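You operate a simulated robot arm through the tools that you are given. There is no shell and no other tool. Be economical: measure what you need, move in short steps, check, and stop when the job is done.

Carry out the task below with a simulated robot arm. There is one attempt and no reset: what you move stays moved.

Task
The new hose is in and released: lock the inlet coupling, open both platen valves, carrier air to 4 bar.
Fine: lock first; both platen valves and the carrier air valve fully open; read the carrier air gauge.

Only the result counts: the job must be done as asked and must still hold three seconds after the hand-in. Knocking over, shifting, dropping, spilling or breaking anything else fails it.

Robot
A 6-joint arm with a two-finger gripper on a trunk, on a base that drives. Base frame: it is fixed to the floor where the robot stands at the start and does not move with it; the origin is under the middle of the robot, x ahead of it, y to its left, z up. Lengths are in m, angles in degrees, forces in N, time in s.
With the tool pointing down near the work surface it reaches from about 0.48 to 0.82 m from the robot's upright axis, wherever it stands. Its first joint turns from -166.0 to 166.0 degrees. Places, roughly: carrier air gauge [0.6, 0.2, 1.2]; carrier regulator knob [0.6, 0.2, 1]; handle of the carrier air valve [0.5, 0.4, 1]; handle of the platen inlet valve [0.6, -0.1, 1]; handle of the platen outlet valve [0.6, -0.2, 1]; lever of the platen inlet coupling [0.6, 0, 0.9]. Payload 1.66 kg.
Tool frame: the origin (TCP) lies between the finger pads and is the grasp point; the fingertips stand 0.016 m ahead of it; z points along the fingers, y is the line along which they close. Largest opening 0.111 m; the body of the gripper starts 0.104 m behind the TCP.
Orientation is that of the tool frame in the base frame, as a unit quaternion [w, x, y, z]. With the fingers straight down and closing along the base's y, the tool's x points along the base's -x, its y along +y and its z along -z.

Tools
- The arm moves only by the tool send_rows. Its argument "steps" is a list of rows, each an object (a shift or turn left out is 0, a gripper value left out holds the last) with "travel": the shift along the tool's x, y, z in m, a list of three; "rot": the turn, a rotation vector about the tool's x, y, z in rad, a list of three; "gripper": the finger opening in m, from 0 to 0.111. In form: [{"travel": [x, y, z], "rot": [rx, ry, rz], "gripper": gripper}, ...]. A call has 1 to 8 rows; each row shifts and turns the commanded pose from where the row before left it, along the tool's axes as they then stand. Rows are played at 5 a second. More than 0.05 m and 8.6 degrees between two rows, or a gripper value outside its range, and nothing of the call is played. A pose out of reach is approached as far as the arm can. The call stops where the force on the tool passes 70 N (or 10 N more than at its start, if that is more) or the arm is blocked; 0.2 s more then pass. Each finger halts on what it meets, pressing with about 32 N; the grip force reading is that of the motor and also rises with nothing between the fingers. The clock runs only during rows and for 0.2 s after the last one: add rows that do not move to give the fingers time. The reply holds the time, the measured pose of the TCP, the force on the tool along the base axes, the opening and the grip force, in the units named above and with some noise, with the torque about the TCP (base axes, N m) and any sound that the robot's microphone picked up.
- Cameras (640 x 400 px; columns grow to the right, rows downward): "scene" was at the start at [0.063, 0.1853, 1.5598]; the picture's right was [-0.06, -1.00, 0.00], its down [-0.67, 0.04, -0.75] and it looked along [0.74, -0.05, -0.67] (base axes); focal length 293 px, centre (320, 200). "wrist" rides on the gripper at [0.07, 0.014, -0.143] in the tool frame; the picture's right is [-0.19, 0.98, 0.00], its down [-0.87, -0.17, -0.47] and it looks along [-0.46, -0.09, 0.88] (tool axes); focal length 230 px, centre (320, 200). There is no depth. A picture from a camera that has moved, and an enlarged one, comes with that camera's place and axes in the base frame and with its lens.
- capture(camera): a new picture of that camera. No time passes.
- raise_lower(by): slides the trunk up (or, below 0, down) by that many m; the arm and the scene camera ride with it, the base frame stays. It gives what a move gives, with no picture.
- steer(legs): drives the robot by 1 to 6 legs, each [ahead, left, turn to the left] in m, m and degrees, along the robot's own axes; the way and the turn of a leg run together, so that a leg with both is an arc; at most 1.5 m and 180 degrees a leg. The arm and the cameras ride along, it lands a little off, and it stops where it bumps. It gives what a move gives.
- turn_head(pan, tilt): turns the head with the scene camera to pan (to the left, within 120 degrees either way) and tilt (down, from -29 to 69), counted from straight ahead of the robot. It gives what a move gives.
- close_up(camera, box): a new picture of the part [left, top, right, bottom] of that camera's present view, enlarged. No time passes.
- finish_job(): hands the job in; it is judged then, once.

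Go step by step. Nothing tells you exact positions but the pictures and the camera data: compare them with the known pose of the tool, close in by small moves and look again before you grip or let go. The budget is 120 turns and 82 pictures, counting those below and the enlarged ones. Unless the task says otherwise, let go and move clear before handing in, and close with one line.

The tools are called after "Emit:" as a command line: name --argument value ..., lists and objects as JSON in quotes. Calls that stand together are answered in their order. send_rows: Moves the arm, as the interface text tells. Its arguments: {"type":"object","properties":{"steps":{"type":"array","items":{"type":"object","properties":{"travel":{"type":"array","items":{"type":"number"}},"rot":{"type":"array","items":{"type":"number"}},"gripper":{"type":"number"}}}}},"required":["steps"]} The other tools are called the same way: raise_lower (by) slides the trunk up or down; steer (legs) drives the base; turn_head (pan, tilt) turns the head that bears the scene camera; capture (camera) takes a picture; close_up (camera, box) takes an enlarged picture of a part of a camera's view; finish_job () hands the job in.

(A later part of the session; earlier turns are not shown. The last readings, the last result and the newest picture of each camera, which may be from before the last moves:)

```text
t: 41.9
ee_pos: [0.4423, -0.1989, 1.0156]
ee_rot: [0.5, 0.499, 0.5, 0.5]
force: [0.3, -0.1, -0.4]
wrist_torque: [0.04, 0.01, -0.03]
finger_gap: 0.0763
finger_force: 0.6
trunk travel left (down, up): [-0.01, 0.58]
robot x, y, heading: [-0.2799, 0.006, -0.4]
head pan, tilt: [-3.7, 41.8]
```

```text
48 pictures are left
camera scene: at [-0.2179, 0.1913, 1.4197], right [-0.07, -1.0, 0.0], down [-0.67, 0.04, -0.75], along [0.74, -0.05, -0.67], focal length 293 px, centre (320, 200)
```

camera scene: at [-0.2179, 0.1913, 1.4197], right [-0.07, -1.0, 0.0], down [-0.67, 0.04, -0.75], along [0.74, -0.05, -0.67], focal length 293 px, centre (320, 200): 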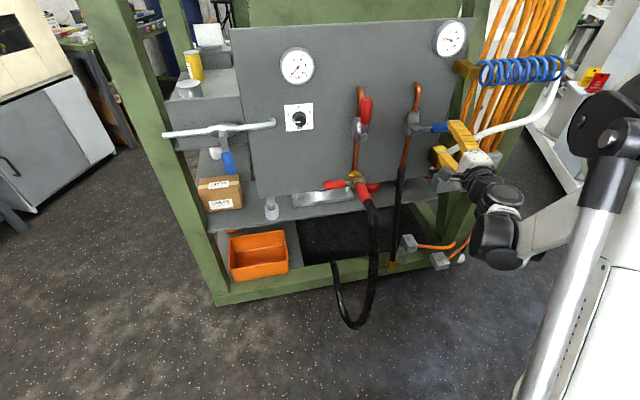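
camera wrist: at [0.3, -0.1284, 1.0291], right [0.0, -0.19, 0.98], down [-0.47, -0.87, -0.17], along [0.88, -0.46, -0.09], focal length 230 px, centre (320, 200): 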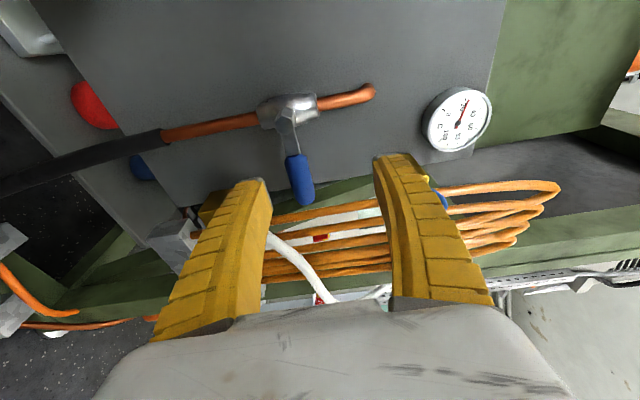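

Inlet handle now upright. Outlet handle seems about (0.56, -0.23, 0.985); approach closer and verify.

Emit:
send_rows --steps '[{"travel": [-0.026, -0.03, 0]}, {"travel": [0, 0, 0.045]}]'

Emit:
capture --camera "wrist"

Emit:
close_up --camera "scene" --box '[390, 70, 500, 180]'

```text
t: 42.5
ee_pos: [0.4894, -0.226, 0.9851]
ee_rot: [0.501, 0.5, 0.5, 0.499]
force: [-0.2, 0.6, -0.1]
wrist_torque: [-0.03, -0.01, 0.05]
finger_gap: 0.0764
finger_force: 0.6
trunk travel left (down, up): [-0.01, 0.58]
robot x, y, heading: [-0.2849, 0.0084, 0.1]
head pan, tilt: [-3.7, 41.8]
```

```text
47 pictures are left
camera wrist: at [0.3461, -0.1556, 0.9983], right [0.0, -0.19, 0.98], down [-0.47, -0.86, -0.17], along [0.88, -0.46, -0.09], focal length 230 px, centre (320, 200)
```

wrist: 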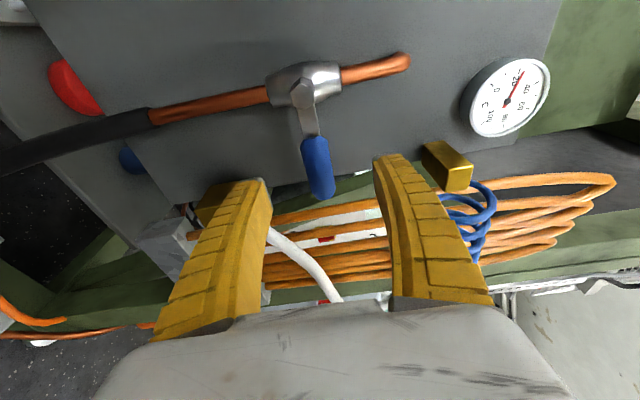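

```text
3.64 times, centred on (445, 125) of scene
camera zoom: at [-0.2182, 0.1905, 1.4198], right [-0.07, -1.0, 0.0], down [-0.67, 0.04, -0.75], along [0.74, -0.05, -0.67], focal length 1064 px, centre (-134, 473)
```

zoom: 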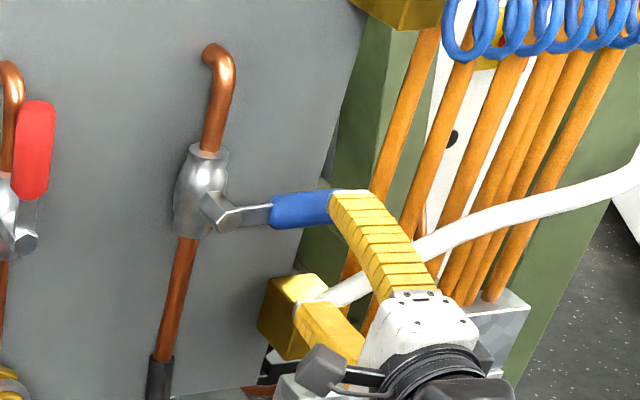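

Handle centred at z≈0.981, pivot y≈-0.163. Narrow the gap first (a brass block lies below), then advance and test upward.

Emit:
send_rows --steps '[{"travel": [0.003, -0.002, 0.01], "gripper": 0.055}, {}, {"travel": [0, 0, 0.025]}, {"travel": [0, 0, 0.028]}, {"gripper": 0.045}, {}]'

Emit:
send_rows --steps '[{"travel": [0.0006, 0.0084, 0], "rot": [0, 0, -0.1309]}, {"travel": [0.0006, 0.0084, 0], "rot": [0, 0, -0.1309]}, {"travel": [0.0006, 0.0084, 0], "rot": [0, 0, -0.1309]}, {}]'

Emit:
capture --camera "wrist"

```text
t: 43.9
ee_pos: [0.5515, -0.2215, 0.9847]
ee_rot: [0.502, 0.5, 0.499, 0.499]
force: [-0.2, 0.1, 0.4]
wrist_torque: [0.0, 0.01, 0.0]
finger_gap: 0.0471
finger_force: 1.6
trunk travel left (down, up): [-0.01, 0.58]
robot x, y, heading: [-0.2794, 0.0083, 0.1]
head pan, tilt: [-3.7, 41.8]
```

```text
t: 44.9
ee_pos: [0.5515, -0.2172, 1.0086]
ee_rot: [0.588, 0.393, 0.589, 0.391]
force: [0.1, 0.2, -0.6]
wrist_torque: [0.03, 0.03, 0.01]
finger_gap: 0.0474
finger_force: 1.2
trunk travel left (down, up): [-0.01, 0.58]
robot x, y, heading: [-0.2848, 0.0028, 0.1]
head pan, tilt: [-3.7, 41.8]
```

```text
45 pictures are left
camera wrist: at [0.4072, -0.1472, 0.9942], right [0.0, 0.2, 0.98], down [-0.47, -0.86, 0.18], along [0.88, -0.46, 0.1], focal length 230 px, centre (320, 200)
```

wrist: 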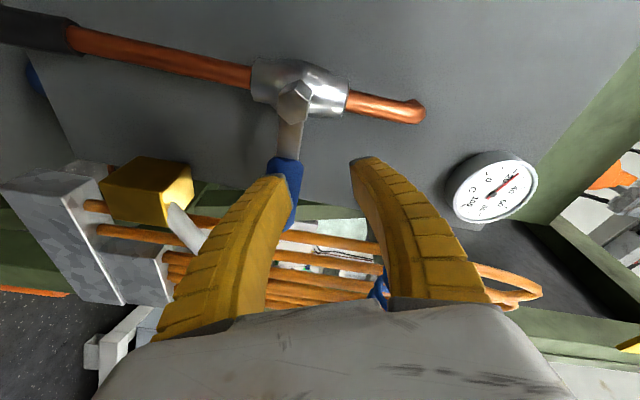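

The outlet handle sits deeper (x≈0.59); the fingers passed in front of it. Go back, advance 0.035, and repeat.

Emit:
send_rows --steps '[{"travel": [-0.0006, -0.0084, 0], "rot": [0, 0, 0.1309]}, {"travel": [-0.0006, -0.0084, 0], "rot": [0, 0, 0.1309]}, {"travel": [-0.0086, -0.011, 0], "rot": [0, 0, 0.1309]}, {}]'

Emit:
capture --camera "wrist"

```text
t: 45.9
ee_pos: [0.5495, -0.234, 0.9815]
ee_rot: [0.501, 0.5, 0.499, 0.5]
force: [-0.3, -0.6, 0.5]
wrist_torque: [-0.01, 0.0, 0.01]
finger_gap: 0.0472
finger_force: 1.6
trunk travel left (down, up): [-0.01, 0.58]
robot x, y, heading: [-0.2787, 0.0081, 0.1]
head pan, tilt: [-3.7, 41.8]
```

```text
44 pictures are left
camera wrist: at [0.4065, -0.1639, 0.996], right [0.0, -0.19, 0.98], down [-0.47, -0.86, -0.17], along [0.88, -0.46, -0.09], focal length 230 px, centre (320, 200)
```

wrist: 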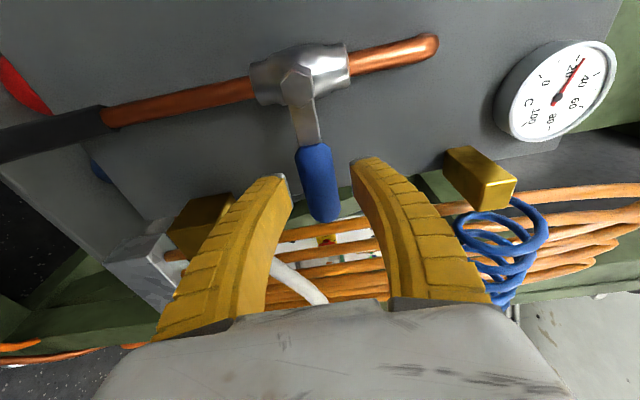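

Emit:
send_rows --steps '[{"travel": [0, -0.002, 0.02]}, {"travel": [0, 0, 0.019]}, {}]'

Emit:
capture --camera "wrist"

```text
t: 46.6
ee_pos: [0.5895, -0.2354, 0.9799]
ee_rot: [0.501, 0.5, 0.501, 0.499]
force: [0.1, 0.5, -0.7]
wrist_torque: [0.0, 0.02, 0.01]
finger_gap: 0.0473
finger_force: 1.8
trunk travel left (down, up): [-0.01, 0.58]
robot x, y, heading: [-0.2875, 0.0042, 0.1]
head pan, tilt: [-3.7, 41.8]
```

```text
43 pictures are left
camera wrist: at [0.4464, -0.1647, 0.994], right [0.0, -0.19, 0.98], down [-0.47, -0.87, -0.17], along [0.88, -0.46, -0.09], focal length 230 px, centre (320, 200)
```

wrist: 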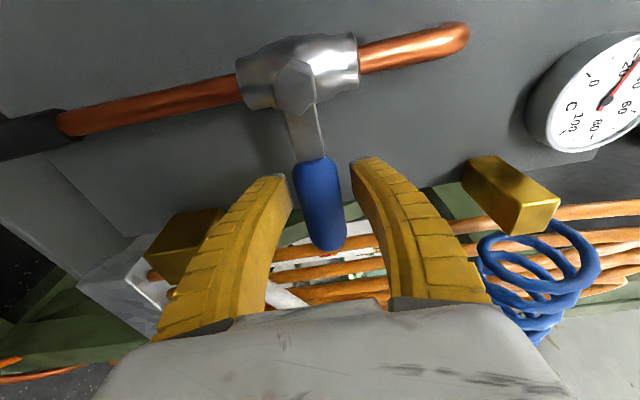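

Handle is now between the fingers as with the inlet valve. Swing upward.

Emit:
send_rows --steps '[{"travel": [0.0006, 0.0094, 0], "rot": [0, 0, -0.1309]}, {"travel": [0.0006, 0.0094, 0], "rot": [0, 0, -0.1309]}, {"travel": [0.0006, 0.0094, 0], "rot": [0, 0, -0.1309]}, {"travel": [0.0006, 0.0094, 0], "rot": [0, 0, -0.1309]}, {}]'

Emit:
capture --camera "wrist"

```text
t: 47.9
ee_pos: [0.5893, -0.2251, 1.0164]
ee_rot: [0.613, 0.354, 0.612, 0.353]
force: [0.0, -2.0, -2.5]
wrist_torque: [0.01, 0.02, 0.05]
finger_gap: 0.0493
finger_force: 2.9
trunk travel left (down, up): [-0.01, 0.58]
robot x, y, heading: [-0.2833, 0.005, 0.0]
head pan, tilt: [-3.7, 41.8]
```

```text
42 pictures are left
camera wrist: at [0.4464, -0.1575, 0.994], right [0.0, 0.33, 0.94], down [-0.47, -0.83, 0.29], along [0.88, -0.45, 0.15], focal length 230 px, centre (320, 200)
```

wrist: 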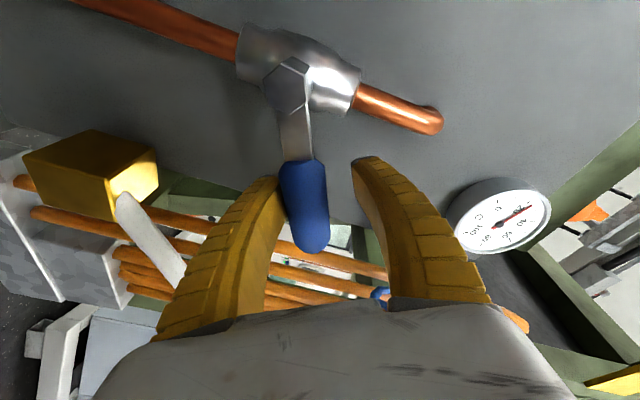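

Emit:
send_rows --steps '[{"travel": [0.0006, 0.0094, 0], "rot": [0, 0, -0.1309]}, {"travel": [0.0006, 0.0094, 0], "rot": [0, 0, -0.1309]}, {"travel": [0.0006, 0.0094, 0], "rot": [0, 0, -0.1309]}, {"travel": [0.0006, 0.0094, 0], "rot": [0, 0, -0.1309]}, {"travel": [0.0006, 0.0094, 0], "rot": [0, 0, -0.1309]}, {}]'

Emit:
capture --camera "wrist"

```text
t: 49.2
ee_pos: [0.5896, -0.1887, 1.0468]
ee_rot: [0.694, 0.138, 0.693, 0.137]
force: [-0.2, -4.7, -0.3]
wrist_torque: [0.0, 0.05, -0.02]
finger_gap: 0.0499
finger_force: 3.1
trunk travel left (down, up): [-0.01, 0.58]
robot x, y, heading: [-0.2842, 0.009, 0.2]
head pan, tilt: [-3.7, 41.8]
```

```text
41 pictures are left
camera wrist: at [0.4458, -0.1499, 0.9879], right [0.0, 0.84, 0.55], down [-0.47, -0.48, 0.74], along [0.88, -0.26, 0.39], focal length 230 px, centre (320, 200)
```

wrist: 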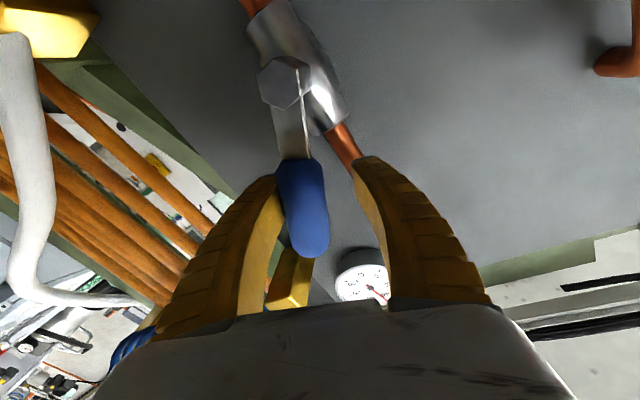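

Emit:
send_rows --steps '[{"travel": [0.0006, 0.0094, 0], "rot": [0, 0, -0.1309]}, {"travel": [0.0006, 0.0094, 0], "rot": [0, 0, -0.1309]}, {"travel": [0.0006, 0.0094, 0], "rot": [0, 0, -0.1309]}, {"travel": [0.0006, 0.0094, 0], "rot": [0, 0, -0.1309]}, {}]'

Emit:
capture --camera "wrist"

```text
t: 50.5
ee_pos: [0.59, -0.1547, 1.0517]
ee_rot: [0.705, -0.046, 0.706, -0.047]
force: [0.4, -11.7, -5.5]
wrist_torque: [0.29, -0.06, 0.1]
finger_gap: 0.0542
finger_force: 5.4
trunk travel left (down, up): [-0.01, 0.58]
robot x, y, heading: [-0.2833, 0.0071, 0.1]
head pan, tilt: [-3.7, 41.8]
```

```text
40 pictures are left
camera wrist: at [0.4455, -0.1493, 0.9808], right [0.0, 1.0, 0.06], down [-0.47, -0.05, 0.88], along [0.88, -0.03, 0.47], focal length 230 px, centre (320, 200)
```

wrist: 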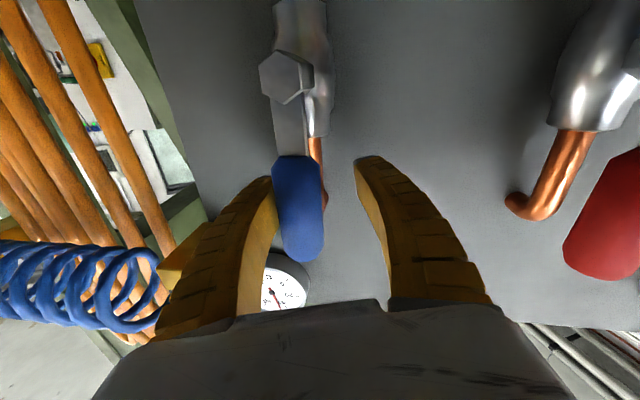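

Vertical and at the start of the stop (12 N). One firm nudge to be sure, then release and retreat.

Emit:
send_rows --steps '[{"travel": [0.0004, 0.008, 0], "rot": [0, 0, -0.1]}, {"travel": [0.0004, 0.006, 0], "rot": [0, 0, -0.05]}, {}]'

Emit:
send_rows --steps '[{"travel": [0, -0.008, 0], "rot": [0, 0, 0.1], "gripper": 0.075}, {"travel": [0, -0.004, 0], "rot": [0, 0, 0.05]}, {"travel": [0, 0, -0.045]}, {"travel": [0, 0, -0.045]}, {"travel": [0, 0, -0.045]}, {}]'

Emit:
capture --camera "wrist"

```text
t: 51.2
ee_pos: [0.5901, -0.1482, 1.0463]
ee_rot: [0.699, -0.093, 0.702, -0.101]
force: [6.4, -43.3, -20.4]
wrist_torque: [1.58, -0.2, 0.63]
finger_gap: 0.0714
finger_force: 17.1
trunk travel left (down, up): [-0.01, 0.58]
robot x, y, heading: [-0.2785, 0.0066, -0.1]
head pan, tilt: [-3.7, 41.8]
```

```text
t: 52.6
ee_pos: [0.4542, -0.1476, 1.0514]
ee_rot: [0.706, -0.046, 0.705, -0.048]
force: [0.3, 0.4, -0.5]
wrist_torque: [0.01, 0.0, 0.0]
finger_gap: 0.0766
finger_force: 1.5
trunk travel left (down, up): [-0.01, 0.58]
robot x, y, heading: [-0.2821, 0.0059, -0.1]
head pan, tilt: [-3.7, 41.8]
```

```text
39 pictures are left
camera wrist: at [0.3107, -0.1441, 0.9806], right [0.0, 1.0, 0.06], down [-0.47, -0.05, 0.88], along [0.88, -0.03, 0.47], focal length 230 px, centre (320, 200)
```

wrist: 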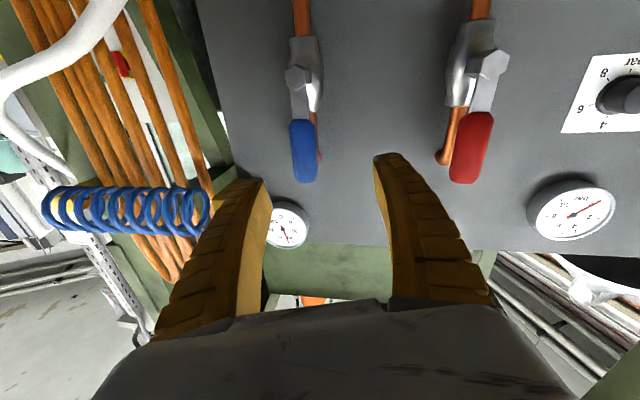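

Both platen valves are open. Next the carrier air valve on the left: retract, shift the base left, then look.

Emit:
send_rows --steps '[{"travel": [0, 0, -0.045]}, {"travel": [0, 0, -0.045]}, {"rot": [0, 0, 0.131]}]'

Emit:
steer --legs '[[0, 0.35, 0]]'

Emit:
capture --camera "scene"

Emit:
capture --camera "wrist"

```text
t: 53.5
ee_pos: [0.3634, -0.1492, 1.0525]
ee_rot: [0.707, 0.0, 0.707, 0.0]
force: [0.1, 0.5, -0.7]
wrist_torque: [0.01, 0.01, 0.02]
finger_gap: 0.0767
finger_force: 1.5
trunk travel left (down, up): [-0.01, 0.58]
robot x, y, heading: [-0.2856, 0.0083, -0.1]
head pan, tilt: [-3.7, 41.8]
```

```text
t: 55.7
ee_pos: [0.3639, 0.1994, 1.053]
ee_rot: [0.707, -0.001, 0.707, 0.001]
force: [-0.5, 0.7, 0.3]
wrist_torque: [0.02, 0.0, -0.01]
finger_gap: 0.0766
finger_force: 0.9
trunk travel left (down, up): [-0.01, 0.58]
robot x, y, heading: [-0.2818, 0.3554, 0.2]
head pan, tilt: [-3.7, 41.8]
```

```text
38 pictures are left
camera scene: at [-0.2185, 0.5398, 1.4198], right [-0.06, -1.0, 0.0], down [-0.67, 0.04, -0.75], along [0.74, -0.05, -0.67], focal length 293 px, centre (320, 200)
```

scene: 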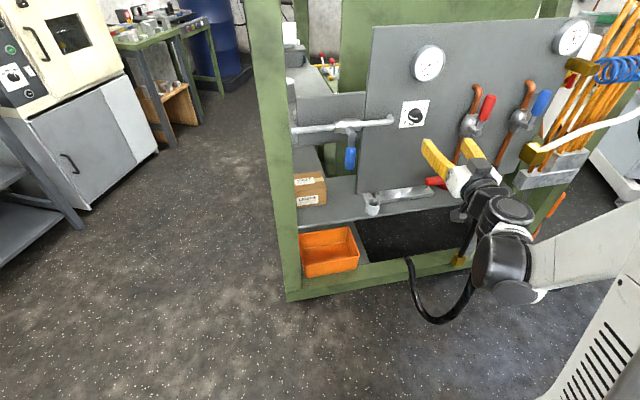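

```text
37 pictures are left
camera wrist: at [0.2207, 0.2131, 0.9824], right [0.0, 0.98, 0.19], down [-0.47, -0.17, 0.87], along [0.88, -0.09, 0.46], focal length 230 px, centre (320, 200)
```

wrist: 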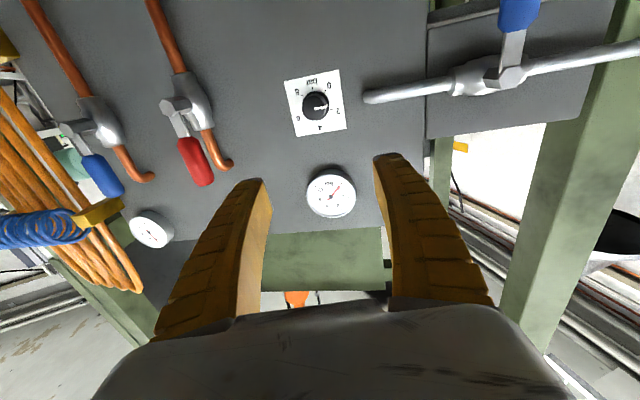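

Carrier valve hub at about (0.50, 0.413, 1.025), handle hanging down to z≈0.90. Move in front of it at distance and look.

Emit:
send_rows --steps '[{"travel": [0.02, 0.042, -0.01]}, {"travel": [0.02, 0.042, 0]}, {"travel": [0.02, 0.042, 0]}, {"travel": [0.02, 0.042, 0]}, {"travel": [0.02, 0.042, 0]}, {}]'

Emit:
capture --camera "wrist"

Emit:
close_up --camera "scene" --box '[280, 80, 420, 220]'

```text
t: 57.1
ee_pos: [0.3784, 0.4097, 0.9891]
ee_rot: [0.705, -0.001, 0.709, 0.001]
force: [0.0, 0.6, 0.1]
wrist_torque: [-0.01, 0.02, -0.02]
finger_gap: 0.0764
finger_force: 1.2
out of reach, approached as far as the arm can: row 3, 4, 5
trunk travel left (down, up): [-0.01, 0.58]
robot x, y, heading: [-0.2806, 0.3539, -0.0]
head pan, tilt: [-3.7, 41.8]
```

```text
36 pictures are left
camera wrist: at [0.235, 0.4242, 0.9196], right [0.0, 0.98, 0.19], down [-0.47, -0.17, 0.87], along [0.88, -0.09, 0.46], focal length 230 px, centre (320, 200)
```

wrist: 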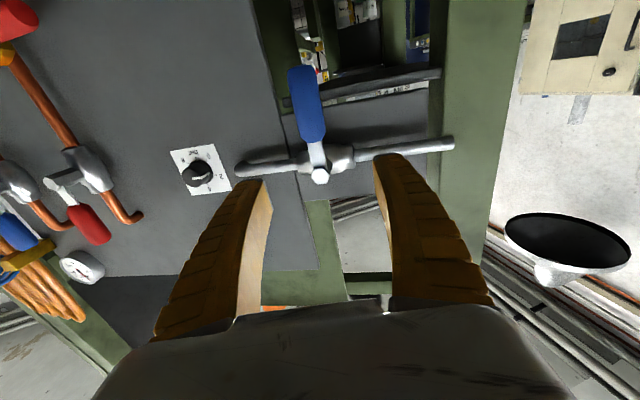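

```text
2.86 times, centred on (350, 150) of scene
camera zoom: at [-0.2184, 0.5401, 1.4197], right [-0.06, -1.0, 0.0], down [-0.67, 0.04, -0.75], along [0.74, -0.05, -0.67], focal length 836 px, centre (234, 343)
```

zoom: 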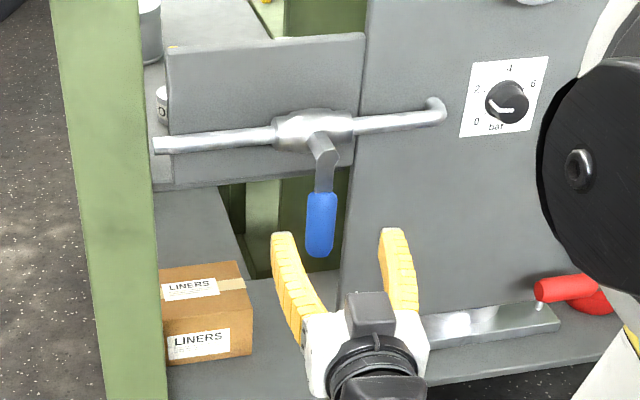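

Handle spans z 0.91–1.02 at (0.483, 0.407). Approach: forward a bit, down to z≈0.95, then straddle.

Emit:
send_rows --steps '[{"travel": [0, 0, 0.04]}, {"travel": [0.02, -0.002, 0.005]}, {"travel": [0.019, 0, 0]}, {}]'

Emit:
capture --camera "wrist"

```text
t: 58.1
ee_pos: [0.4245, 0.4094, 0.9536]
ee_rot: [0.706, 0.0, 0.708, -0.001]
force: [-0.5, 0.0, 0.3]
wrist_torque: [0.01, 0.02, -0.01]
finger_gap: 0.0767
finger_force: 1.2
out of reach, approached as far as the arm can: row 3
trunk travel left (down, up): [-0.01, 0.58]
robot x, y, heading: [-0.2821, 0.3527, 0.1]
head pan, tilt: [-3.7, 41.8]
```

```text
34 pictures are left
camera wrist: at [0.281, 0.4238, 0.8847], right [0.0, 0.98, 0.19], down [-0.47, -0.17, 0.87], along [0.88, -0.09, 0.46], focal length 230 px, centre (320, 200)
```

wrist: 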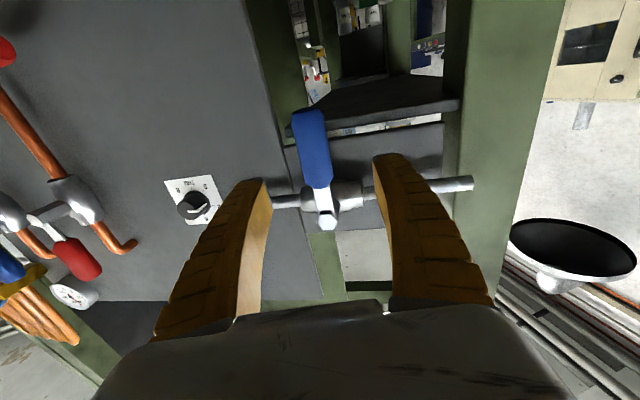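

Emit:
send_rows --steps '[{"travel": [0, 0, 0.03]}, {"travel": [0.003, -0.002, 0.028]}, {"gripper": 0.045}, {}, {}]'

Emit:
capture --camera "wrist"

```text
t: 59.3
ee_pos: [0.484, 0.4051, 0.952]
ee_rot: [0.707, -0.001, 0.707, 0.001]
force: [0.1, -0.6, 0.0]
wrist_torque: [-0.01, -0.02, -0.05]
finger_gap: 0.0471
finger_force: 1.3
trunk travel left (down, up): [-0.01, 0.58]
robot x, y, heading: [-0.2803, 0.3515, 0.2]
head pan, tilt: [-3.7, 41.8]
```

```text
33 pictures are left
camera wrist: at [0.3401, 0.4199, 0.882], right [0.0, 0.98, 0.19], down [-0.47, -0.17, 0.87], along [0.88, -0.09, 0.46], focal length 230 px, centre (320, 200)
```

wrist: 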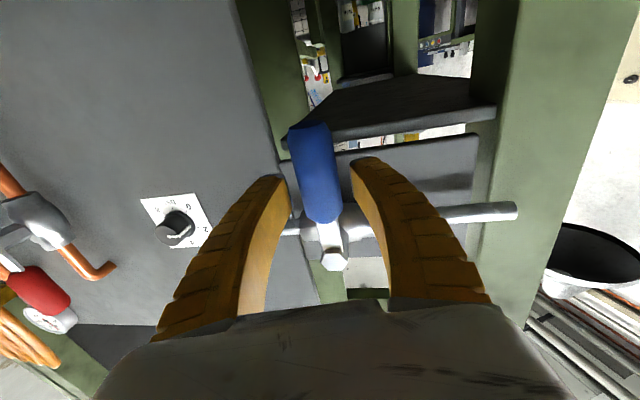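

Handle is straddled. Test swing toward +y (left).

Emit:
send_rows --steps '[{"travel": [-0.0006, 0.0092, 0], "rot": [0, 0, 0.1309]}, {"travel": [-0.0006, 0.0092, 0], "rot": [0, 0, 0.1309]}, {"travel": [-0.0006, 0.0092, 0], "rot": [0, 0, 0.1309]}, {}]'

Emit:
capture --camera "wrist"

```text
t: 60.3
ee_pos: [0.4813, 0.4229, 0.9606]
ee_rot: [0.695, 0.144, 0.692, 0.134]
force: [-3.3, -48.8, 23.9]
wrist_torque: [-2.01, -0.51, -0.54]
finger_gap: 0.0708
finger_force: 19.7
trunk travel left (down, up): [-0.01, 0.58]
robot x, y, heading: [-0.2811, 0.3525, 0.1]
head pan, tilt: [-3.7, 41.8]
```

```text
32 pictures are left
camera wrist: at [0.339, 0.4646, 0.9], right [0.01, 0.83, 0.55], down [-0.48, -0.48, 0.73], along [0.88, -0.27, 0.4], focal length 230 px, centre (320, 200)
```

wrist: 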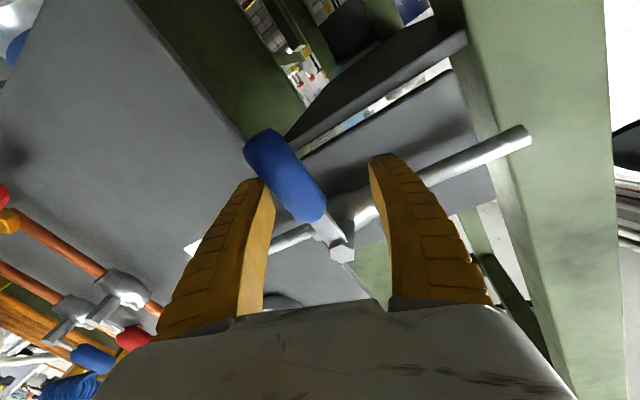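

Blocked that way; go back and swing toward -y.

Emit:
send_rows --steps '[{"travel": [0.0006, -0.0092, 0], "rot": [0, 0, -0.1309]}, {"travel": [0.0006, -0.0092, 0], "rot": [0, 0, -0.1309]}, {"travel": [0.0006, -0.0092, 0], "rot": [0, 0, -0.1309]}, {}]'

Emit:
send_rows --steps '[{"travel": [-0.0006, -0.0092, 0], "rot": [0, 0, -0.1309]}, {"travel": [-0.0006, -0.0092, 0], "rot": [0, 0, -0.1309]}, {"travel": [-0.0006, -0.0092, 0], "rot": [0, 0, -0.1309]}, {"travel": [-0.0006, -0.0092, 0], "rot": [0, 0, -0.1309]}, {}]'

Emit:
capture --camera "wrist"

```text
t: 61.3
ee_pos: [0.484, 0.4097, 0.9492]
ee_rot: [0.707, -0.002, 0.707, 0.001]
force: [1.1, -0.2, -0.2]
wrist_torque: [-0.01, -0.03, 0.01]
finger_gap: 0.0472
finger_force: 1.9
trunk travel left (down, up): [-0.01, 0.58]
robot x, y, heading: [-0.2817, 0.3528, -0.1]
head pan, tilt: [-3.7, 41.8]
```

```text
t: 62.5
ee_pos: [0.4848, 0.3723, 0.9589]
ee_rot: [0.683, -0.184, 0.683, -0.183]
force: [1.3, 3.3, -1.4]
wrist_torque: [0.01, 0.02, 0.0]
finger_gap: 0.0488
finger_force: 3.1
trunk travel left (down, up): [-0.01, 0.58]
robot x, y, heading: [-0.2802, 0.3574, -0.3]
head pan, tilt: [-3.7, 41.8]
```

```text
31 pictures are left
camera wrist: at [0.3408, 0.3491, 0.8918], right [0.0, 0.94, -0.33], down [-0.47, 0.29, 0.83], along [0.88, 0.16, 0.45], focal length 230 px, centre (320, 200)
```

wrist: 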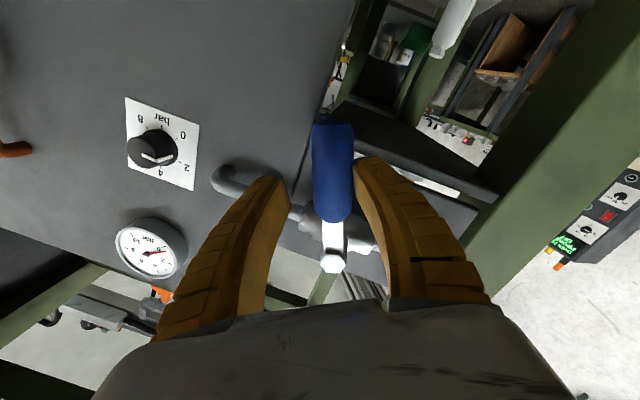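

Emit:
send_rows --steps '[{"travel": [-0.0006, -0.0092, 0], "rot": [0, 0, -0.1309]}, {"travel": [-0.0006, -0.0092, 0], "rot": [0, 0, -0.1309]}, {"travel": [-0.0006, -0.0092, 0], "rot": [0, 0, -0.1309]}, {"travel": [-0.0006, -0.0092, 0], "rot": [0, 0, -0.1309]}, {"travel": [-0.0006, -0.0092, 0], "rot": [0, 0, -0.1309]}, {}]'

Emit:
capture --camera "wrist"

```text
t: 63.9
ee_pos: [0.4829, 0.3424, 0.993]
ee_rot: [0.587, -0.393, 0.588, -0.394]
force: [-1.3, -0.1, -4.0]
wrist_torque: [-0.02, 0.08, -0.04]
finger_gap: 0.0496
finger_force: 3.8
trunk travel left (down, up): [-0.01, 0.58]
robot x, y, heading: [-0.2818, 0.3528, 0.0]
head pan, tilt: [-3.7, 41.8]
```

```text
30 pictures are left
camera wrist: at [0.3401, 0.2836, 0.9538], right [0.0, 0.55, -0.84], down [-0.47, 0.74, 0.48], along [0.88, 0.39, 0.26], focal length 230 px, centre (320, 200)
```

wrist: 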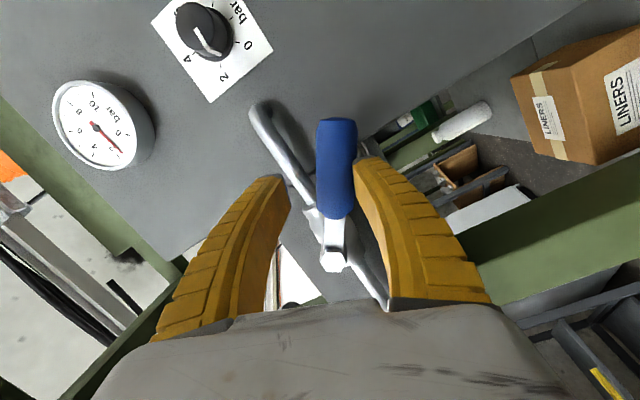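

Emit:
send_rows --steps '[{"travel": [-0.0006, -0.0092, 0], "rot": [0, 0, -0.1309]}, {"travel": [-0.0006, -0.0092, 0], "rot": [0, 0, -0.1309]}, {"travel": [-0.0006, -0.0092, 0], "rot": [0, 0, -0.1309]}, {"travel": [-0.0006, -0.0092, 0], "rot": [0, 0, -0.1309]}, {"travel": [-0.0006, -0.0092, 0], "rot": [0, 0, -0.1]}, {}]'

Emit:
capture --camera "wrist"

```text
t: 65.3
ee_pos: [0.4834, 0.3397, 1.0373]
ee_rot: [-0.435, 0.557, -0.442, 0.553]
force: [-7.9, 0.5, -14.3]
wrist_torque: [0.29, 0.39, -0.04]
finger_gap: 0.0559
finger_force: 8.7
trunk travel left (down, up): [-0.01, 0.58]
robot x, y, heading: [-0.2826, 0.3527, 0.2]
head pan, tilt: [-3.7, 41.8]
```

```text
29 pictures are left
camera wrist: at [0.3403, 0.2706, 1.0419], right [-0.01, -0.04, -1.0], down [-0.47, 0.88, -0.03], along [0.88, 0.47, -0.03], focal length 230 px, centre (320, 200)
```

wrist: 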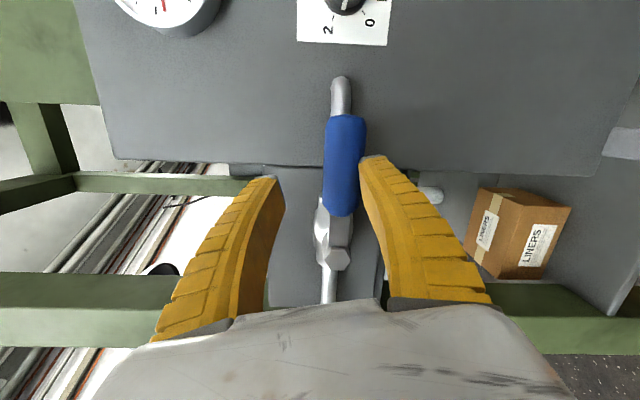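

Aligned with the pipe and contacting the stop. One firm nudge, then release and retreat, and read the gauge.

Emit:
send_rows --steps '[{"travel": [-0.0004, -0.009, 0], "rot": [0, 0, -0.08]}, {"travel": [0, -0.005, 0]}, {}]'

Emit:
send_rows --steps '[{"travel": [0, 0.009, 0], "rot": [0, 0, 0.08], "gripper": 0.075}, {"travel": [0, 0.006, 0]}, {"travel": [0, 0, -0.04]}, {"travel": [0, 0, -0.04]}, {"travel": [0, 0, -0.03]}, {}]'

Emit:
close_up --camera "scene" --box '[280, 30, 460, 180]'

```text
t: 66.1
ee_pos: [0.484, 0.3451, 1.0504]
ee_rot: [-0.414, 0.574, -0.418, 0.57]
force: [-23.2, 10.4, -37.6]
wrist_torque: [1.39, 1.33, -0.21]
finger_gap: 0.0678
finger_force: 20.8
trunk travel left (down, up): [-0.01, 0.58]
robot x, y, heading: [-0.2826, 0.356, 0.1]
head pan, tilt: [-3.7, 41.8]
```

```text
t: 67.5
ee_pos: [0.3742, 0.3398, 1.0357]
ee_rot: [-0.435, 0.556, -0.443, 0.553]
force: [0.0, 0.4, 0.0]
wrist_torque: [0.01, 0.03, 0.01]
finger_gap: 0.0765
finger_force: 1.3
trunk travel left (down, up): [-0.01, 0.58]
robot x, y, heading: [-0.2791, 0.3543, 0.1]
head pan, tilt: [-3.7, 41.8]
```

```text
2.67 times, centred on (370, 105) of scene
camera zoom: at [-0.2187, 0.5398, 1.4198], right [-0.06, -1.0, 0.0], down [-0.67, 0.04, -0.75], along [0.74, -0.05, -0.67], focal length 780 px, centre (187, 453)
```

zoom: 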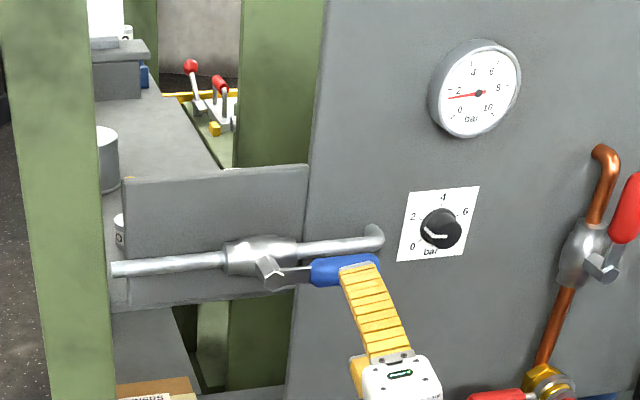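

Carrier valve is open; the gauge reads about 1.3 bar with the knob near 1.2. Moving to the knob at about (0.60, 0.198, 1.007).

Emit:
send_rows --steps '[{"travel": [0.0332, 0.0151, 0], "gripper": 0.07}, {"travel": [0.0332, 0.0151, 0]}, {"travel": [0.0332, 0.0151, 0]}, {"travel": [0.0332, 0.0151, 0]}, {"travel": [0, 0, 0.04]}, {"travel": [0, 0, 0.04]}, {}]'

Emit:
capture --camera "wrist"

Emit:
close_up --camera "scene" --box '[360, 30, 460, 160]'

```text
t: 69.1
ee_pos: [0.4626, 0.2472, 1.0014]
ee_rot: [-0.418, 0.561, -0.466, 0.542]
force: [0.0, -0.5, -1.2]
wrist_torque: [-0.03, -0.02, -0.01]
finger_gap: 0.0717
finger_force: 0.9
out of reach, approached as far as the arm can: row 1, 2, 3, 4, 5
trunk travel left (down, up): [-0.01, 0.58]
robot x, y, heading: [-0.2803, 0.3538, 0.2]
head pan, tilt: [-3.7, 41.8]
```

```text
27 pictures are left
camera wrist: at [0.318, 0.1819, 1.0128], right [-0.06, -0.03, -1.0], down [-0.44, 0.9, 0.0], along [0.9, 0.44, -0.07], focal length 230 px, centre (320, 200)
```

wrist: 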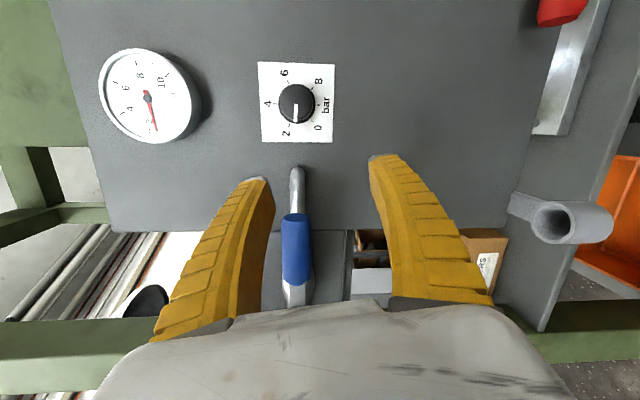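

```text
3.08 times, centred on (410, 95) of scene
camera zoom: at [-0.2182, 0.5398, 1.4197], right [-0.06, -1.0, 0.0], down [-0.67, 0.04, -0.75], along [0.74, -0.05, -0.67], focal length 900 px, centre (43, 523)
```

zoom: 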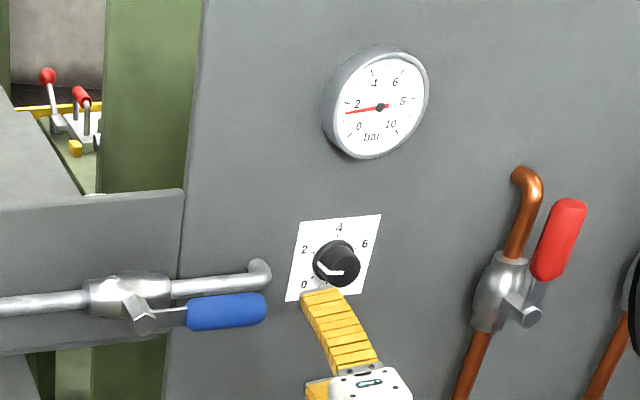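

The knob is at about (0.60, 0.199, 1.015). Fixing the small tilt and moving the remaining 5 cm to align.

Emit:
send_rows --steps '[{"rot": [0.07, -0.021, 0]}, {"travel": [0.0245, 0.0005, 0.01]}, {"travel": [0.0245, 0.0005, 0.01]}, {}]'

Emit:
capture --camera "wrist"

```text
t: 70.1
ee_pos: [0.4844, 0.2068, 1.0096]
ee_rot: [-0.411, 0.563, -0.474, 0.538]
force: [0.8, -0.1, 0.1]
wrist_torque: [-0.02, 0.01, 0.01]
finger_gap: 0.0718
finger_force: 1.5
out of reach, approached as far as the arm can: row 1, 2, 3
trunk travel left (down, up): [-0.01, 0.58]
robot x, y, heading: [-0.2788, 0.3544, 0.2]
head pan, tilt: [-3.7, 41.8]
```

```text
25 pictures are left
camera wrist: at [0.3383, 0.143, 1.024], right [-0.08, -0.02, -1.0], down [-0.43, 0.9, 0.02], along [0.9, 0.43, -0.09], focal length 230 px, centre (320, 200)
```

wrist: 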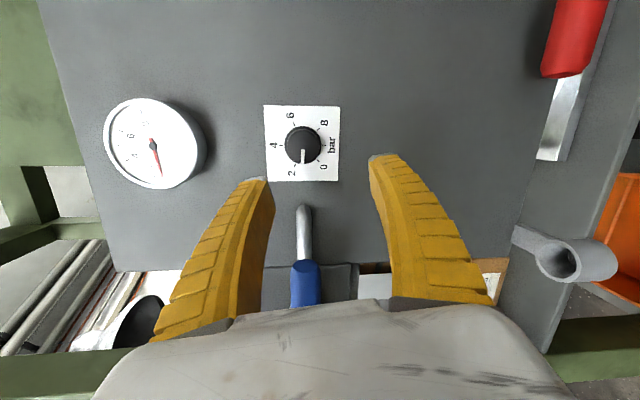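

Joint limit near this roll. I roll back to the well-reachable orientation (camera below), which leaves the full clockwise range for turning the knob.

Emit:
send_rows --steps '[{"travel": [0, 0, -0.02]}, {"rot": [0, 0, 0.149]}, {"rot": [0, 0, 0.149]}, {"rot": [0, 0, 0.149]}, {"rot": [0, 0, 0.149]}, {"rot": [0, 0, 0.149]}, {"rot": [0, 0, 0.149]}]'

Emit:
send_rows --steps '[{"rot": [0, 0, 0.149]}, {"rot": [0, 0, 0.149]}, {"rot": [0, 0, 0.149]}, {"rot": [0, 0, 0.149]}, {"rot": [0, 0, 0.149]}, {"rot": [0, 0, 0.149]}]'

```text
t: 71.7
ee_pos: [0.4658, 0.2156, 1.0125]
ee_rot: [0.611, -0.303, 0.663, -0.308]
force: [-0.3, 0.4, 0.1]
wrist_torque: [-0.02, -0.01, -0.02]
finger_gap: 0.072
finger_force: 1.3
out of reach, approached as far as the arm can: row 1
trunk travel left (down, up): [-0.01, 0.58]
robot x, y, heading: [-0.2821, 0.3525, -0.1]
head pan, tilt: [-3.7, 41.8]
```

```text
t: 73.1
ee_pos: [0.466, 0.2165, 1.013]
ee_rot: [0.684, 0.014, 0.729, -0.014]
force: [0.0, 0.1, -0.3]
wrist_torque: [0.02, 0.01, 0.0]
finger_gap: 0.0718
finger_force: 1.4
trunk travel left (down, up): [-0.01, 0.58]
robot x, y, heading: [-0.2836, 0.3536, -0.1]
head pan, tilt: [-3.7, 41.8]
```

Emit:
send_rows --steps '[{"rot": [-0.0395, -0.063, 0]}, {"travel": [0, -0.0175, 0.02]}, {}]'

Emit:
capture --camera "wrist"

Emit:
close_up --camera "scene" --box '[360, 30, 460, 160]'

```text
t: 73.9
ee_pos: [0.4857, 0.1974, 1.0128]
ee_rot: [0.707, -0.001, 0.707, -0.001]
force: [0.1, -0.5, -0.2]
wrist_torque: [0.0, 0.01, 0.05]
finger_gap: 0.0717
finger_force: 1.1
trunk travel left (down, up): [-0.01, 0.58]
robot x, y, heading: [-0.2786, 0.3557, -0.2]
head pan, tilt: [-3.7, 41.8]
```

```text
24 pictures are left
camera wrist: at [0.3417, 0.2108, 0.9432], right [0.0, 0.98, 0.19], down [-0.47, -0.17, 0.87], along [0.88, -0.09, 0.46], focal length 230 px, centre (320, 200)
```

wrist: 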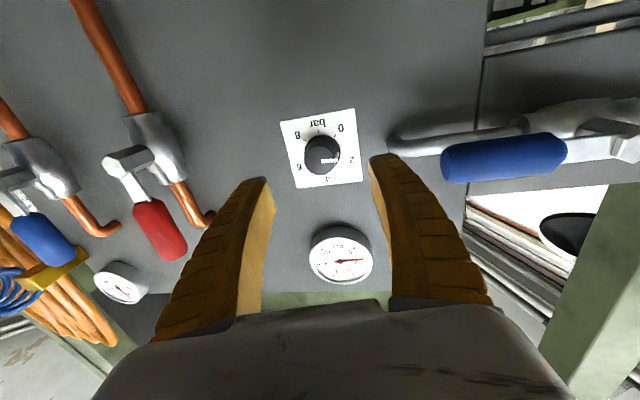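

```text
3.08 times, centred on (410, 95) of scene
camera zoom: at [-0.2183, 0.5396, 1.4198], right [-0.06, -1.0, 0.0], down [-0.67, 0.04, -0.75], along [0.74, -0.05, -0.67], focal length 900 px, centre (43, 523)
```

zoom: 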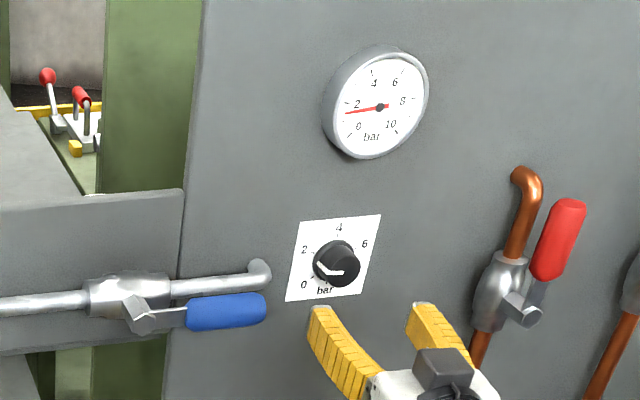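

Knob face at about (0.58, 0.197, 1.019). Approach carefully.

Emit:
send_rows --steps '[{"travel": [-0.006, 0, 0.03]}, {"travel": [0, 0, 0.03]}, {"travel": [0, 0, 0.022]}, {}]'

Emit:
capture --camera "wrist"

Emit:
close_up --camera "scene" --box '[370, 60, 450, 160]'

```text
t: 74.9
ee_pos: [0.5679, 0.1989, 1.0188]
ee_rot: [0.707, -0.002, 0.707, 0.0]
force: [0.0, 0.0, -0.7]
wrist_torque: [-0.01, -0.02, -0.02]
finger_gap: 0.0715
finger_force: 1.7
trunk travel left (down, up): [-0.01, 0.58]
robot x, y, heading: [-0.2835, 0.3525, 0.1]
head pan, tilt: [-3.7, 41.8]
```

```text
22 pictures are left
camera wrist: at [0.4248, 0.213, 0.9489], right [0.0, 0.98, 0.19], down [-0.47, -0.17, 0.87], along [0.88, -0.09, 0.46], focal length 230 px, centre (320, 200)
```

wrist: 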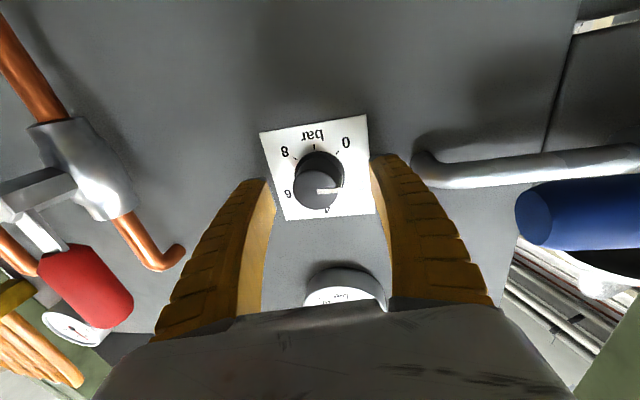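

```text
4.00 times, centred on (410, 110) of scene
camera zoom: at [-0.2184, 0.5398, 1.4198], right [-0.06, -1.0, 0.0], down [-0.67, 0.04, -0.75], along [0.74, -0.05, -0.67], focal length 1170 px, centre (-40, 560)
```

zoom: 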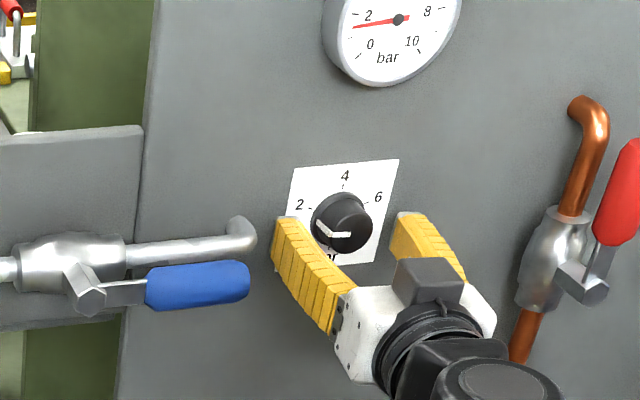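

Fingers surround the knob. Lower 5 mm and grip.

Emit:
send_rows --steps '[{"travel": [0.006, 0.001, 0]}, {"gripper": 0.02}, {}, {}, {}]'

Emit:
capture --camera "wrist"

```text
t: 76.1
ee_pos: [0.5673, 0.1975, 1.0134]
ee_rot: [0.707, 0.001, 0.707, 0.0]
force: [-5.2, -17.0, 0.1]
wrist_torque: [0.2, -0.03, -0.29]
finger_gap: 0.0331
finger_force: 10.5
trunk travel left (down, up): [-0.01, 0.58]
robot x, y, heading: [-0.2822, 0.3551, 0.1]
head pan, tilt: [-3.7, 41.8]
```

```text
20 pictures are left
camera wrist: at [0.424, 0.2113, 0.9431], right [0.0, 0.98, 0.19], down [-0.47, -0.17, 0.87], along [0.88, -0.09, 0.46], focal length 230 px, centre (320, 200)
```

wrist: 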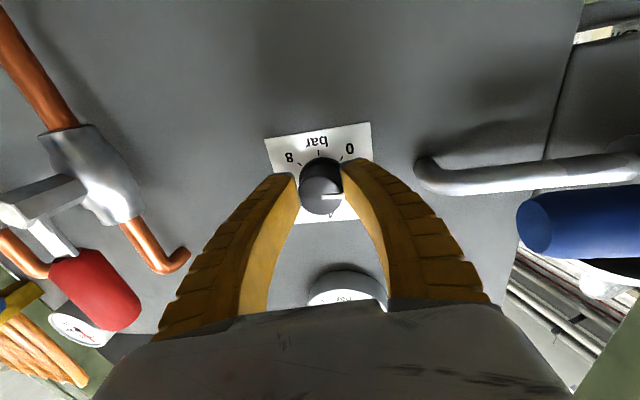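

Gripped (knob Ø 33 mm). Relieve the side force and turn clockwise about 60°, then read the gauge.

Emit:
send_rows --steps '[{"travel": [0, -0.002, 0]}, {"rot": [0, 0, 0.131]}, {"rot": [0, 0, 0.131]}, {"rot": [0, 0, 0.131]}, {"rot": [0, 0, 0.131]}, {"rot": [0, 0, 0.131]}, {"rot": [0, 0, 0.131]}, {}]'

Emit:
close_up --camera "scene" --box '[380, 30, 460, 130]'

```text
t: 77.9
ee_pos: [0.5645, 0.2011, 1.0158]
ee_rot: [0.653, 0.269, 0.654, 0.271]
force: [-20.2, 12.2, 6.0]
wrist_torque: [-0.16, 0.39, 0.2]
finger_gap: 0.0228
finger_force: 33.9
trunk travel left (down, up): [-0.01, 0.58]
robot x, y, heading: [-0.2808, 0.3555, 0.1]
head pan, tilt: [-3.7, 41.8]
```

```text
4.00 times, centred on (420, 80) of scene
camera zoom: at [-0.2216, 0.5415, 1.4197], right [-0.06, -1.0, 0.0], down [-0.66, 0.04, -0.75], along [0.75, -0.05, -0.66], focal length 1170 px, centre (-80, 680)
```

zoom: 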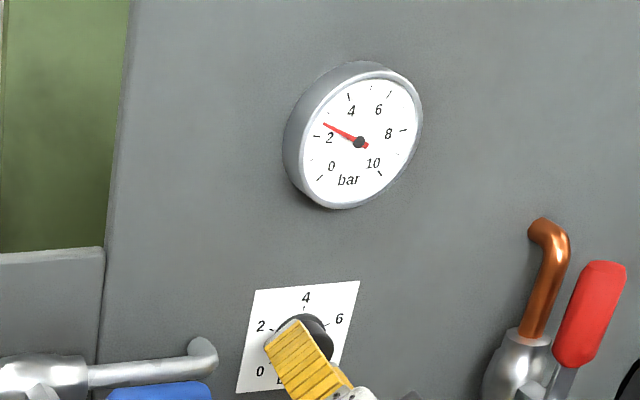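

Gauge rose to about 2.6. Checking the grip.

Emit:
capture --camera "wrist"

```text
18 pictures are left
camera wrist: at [0.4218, 0.2595, 0.9751], right [0.0, 0.56, 0.83], down [-0.47, -0.73, 0.49], along [0.88, -0.39, 0.27], focal length 230 px, centre (320, 200)
```

wrist: 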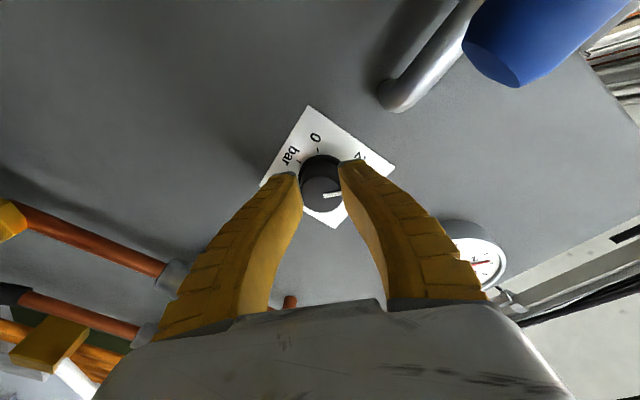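

Emit:
send_rows --steps '[{"rot": [0, 0, 0.131]}, {"rot": [0, 0, 0.131]}, {"rot": [0, 0, 0.131]}, {"rot": [0, 0, 0.131]}, {"rot": [0, 0, 0.131]}, {}]'

Emit:
close_up --camera "scene" --box '[400, 30, 460, 90]'

```text
t: 79.3
ee_pos: [0.5658, 0.1966, 1.0152]
ee_rot: [0.532, 0.467, 0.53, 0.466]
force: [0.2, 0.3, 23.9]
wrist_torque: [0.02, -0.19, -0.05]
finger_gap: 0.0371
finger_force: 13.6
trunk travel left (down, up): [-0.01, 0.58]
robot x, y, heading: [-0.2806, 0.3542, -0.2]
head pan, tilt: [-3.7, 41.8]
```

```text
6.67 times, centred on (430, 60) of scene
camera zoom: at [-0.221, 0.5401, 1.4199], right [-0.06, -1.0, 0.0], down [-0.66, 0.04, -0.75], along [0.75, -0.05, -0.66], focal length 1951 px, centre (-413, 1133)
```

zoom: 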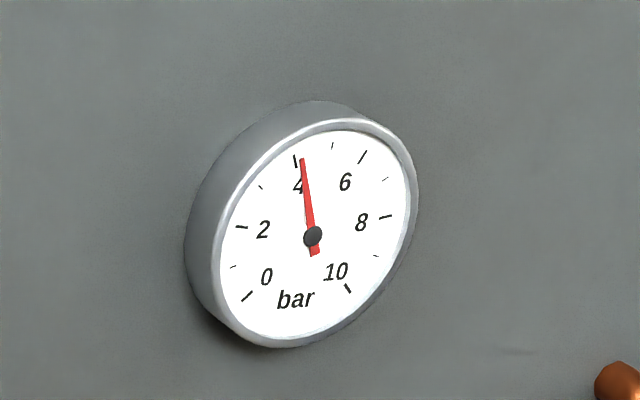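

Gauge reads about 4.1. Turn back about 3° and read closely.

Emit:
send_rows --steps '[{"rot": [0, 0, -0.06]}, {}, {}]'

Emit:
close_up --camera "scene" --box '[415, 45, 447, 75]'

```text
t: 80.1
ee_pos: [0.5652, 0.1965, 1.0169]
ee_rot: [0.546, 0.449, 0.545, 0.45]
force: [-5.5, -6.9, 22.2]
wrist_torque: [0.04, -0.31, -0.03]
finger_gap: 0.0349
finger_force: 12.9
trunk travel left (down, up): [-0.01, 0.58]
robot x, y, heading: [-0.2841, 0.3501, 0.0]
head pan, tilt: [-3.7, 41.8]
```

```text
13.33 times, centred on (431, 60) of scene
camera zoom: at [-0.2215, 0.5394, 1.42], right [-0.06, -1.0, 0.0], down [-0.66, 0.04, -0.75], along [0.75, -0.05, -0.66], focal length 3901 px, centre (-1160, 2067)
```

zoom: 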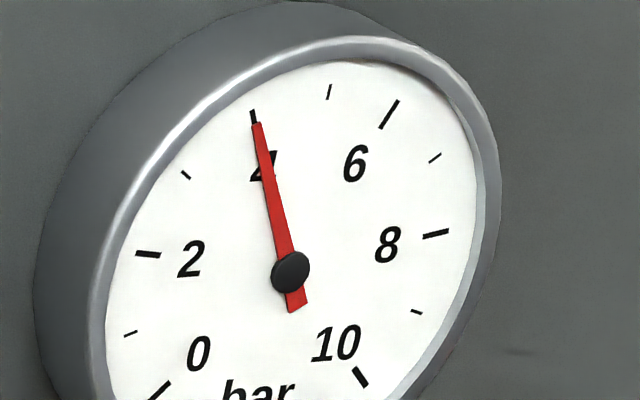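

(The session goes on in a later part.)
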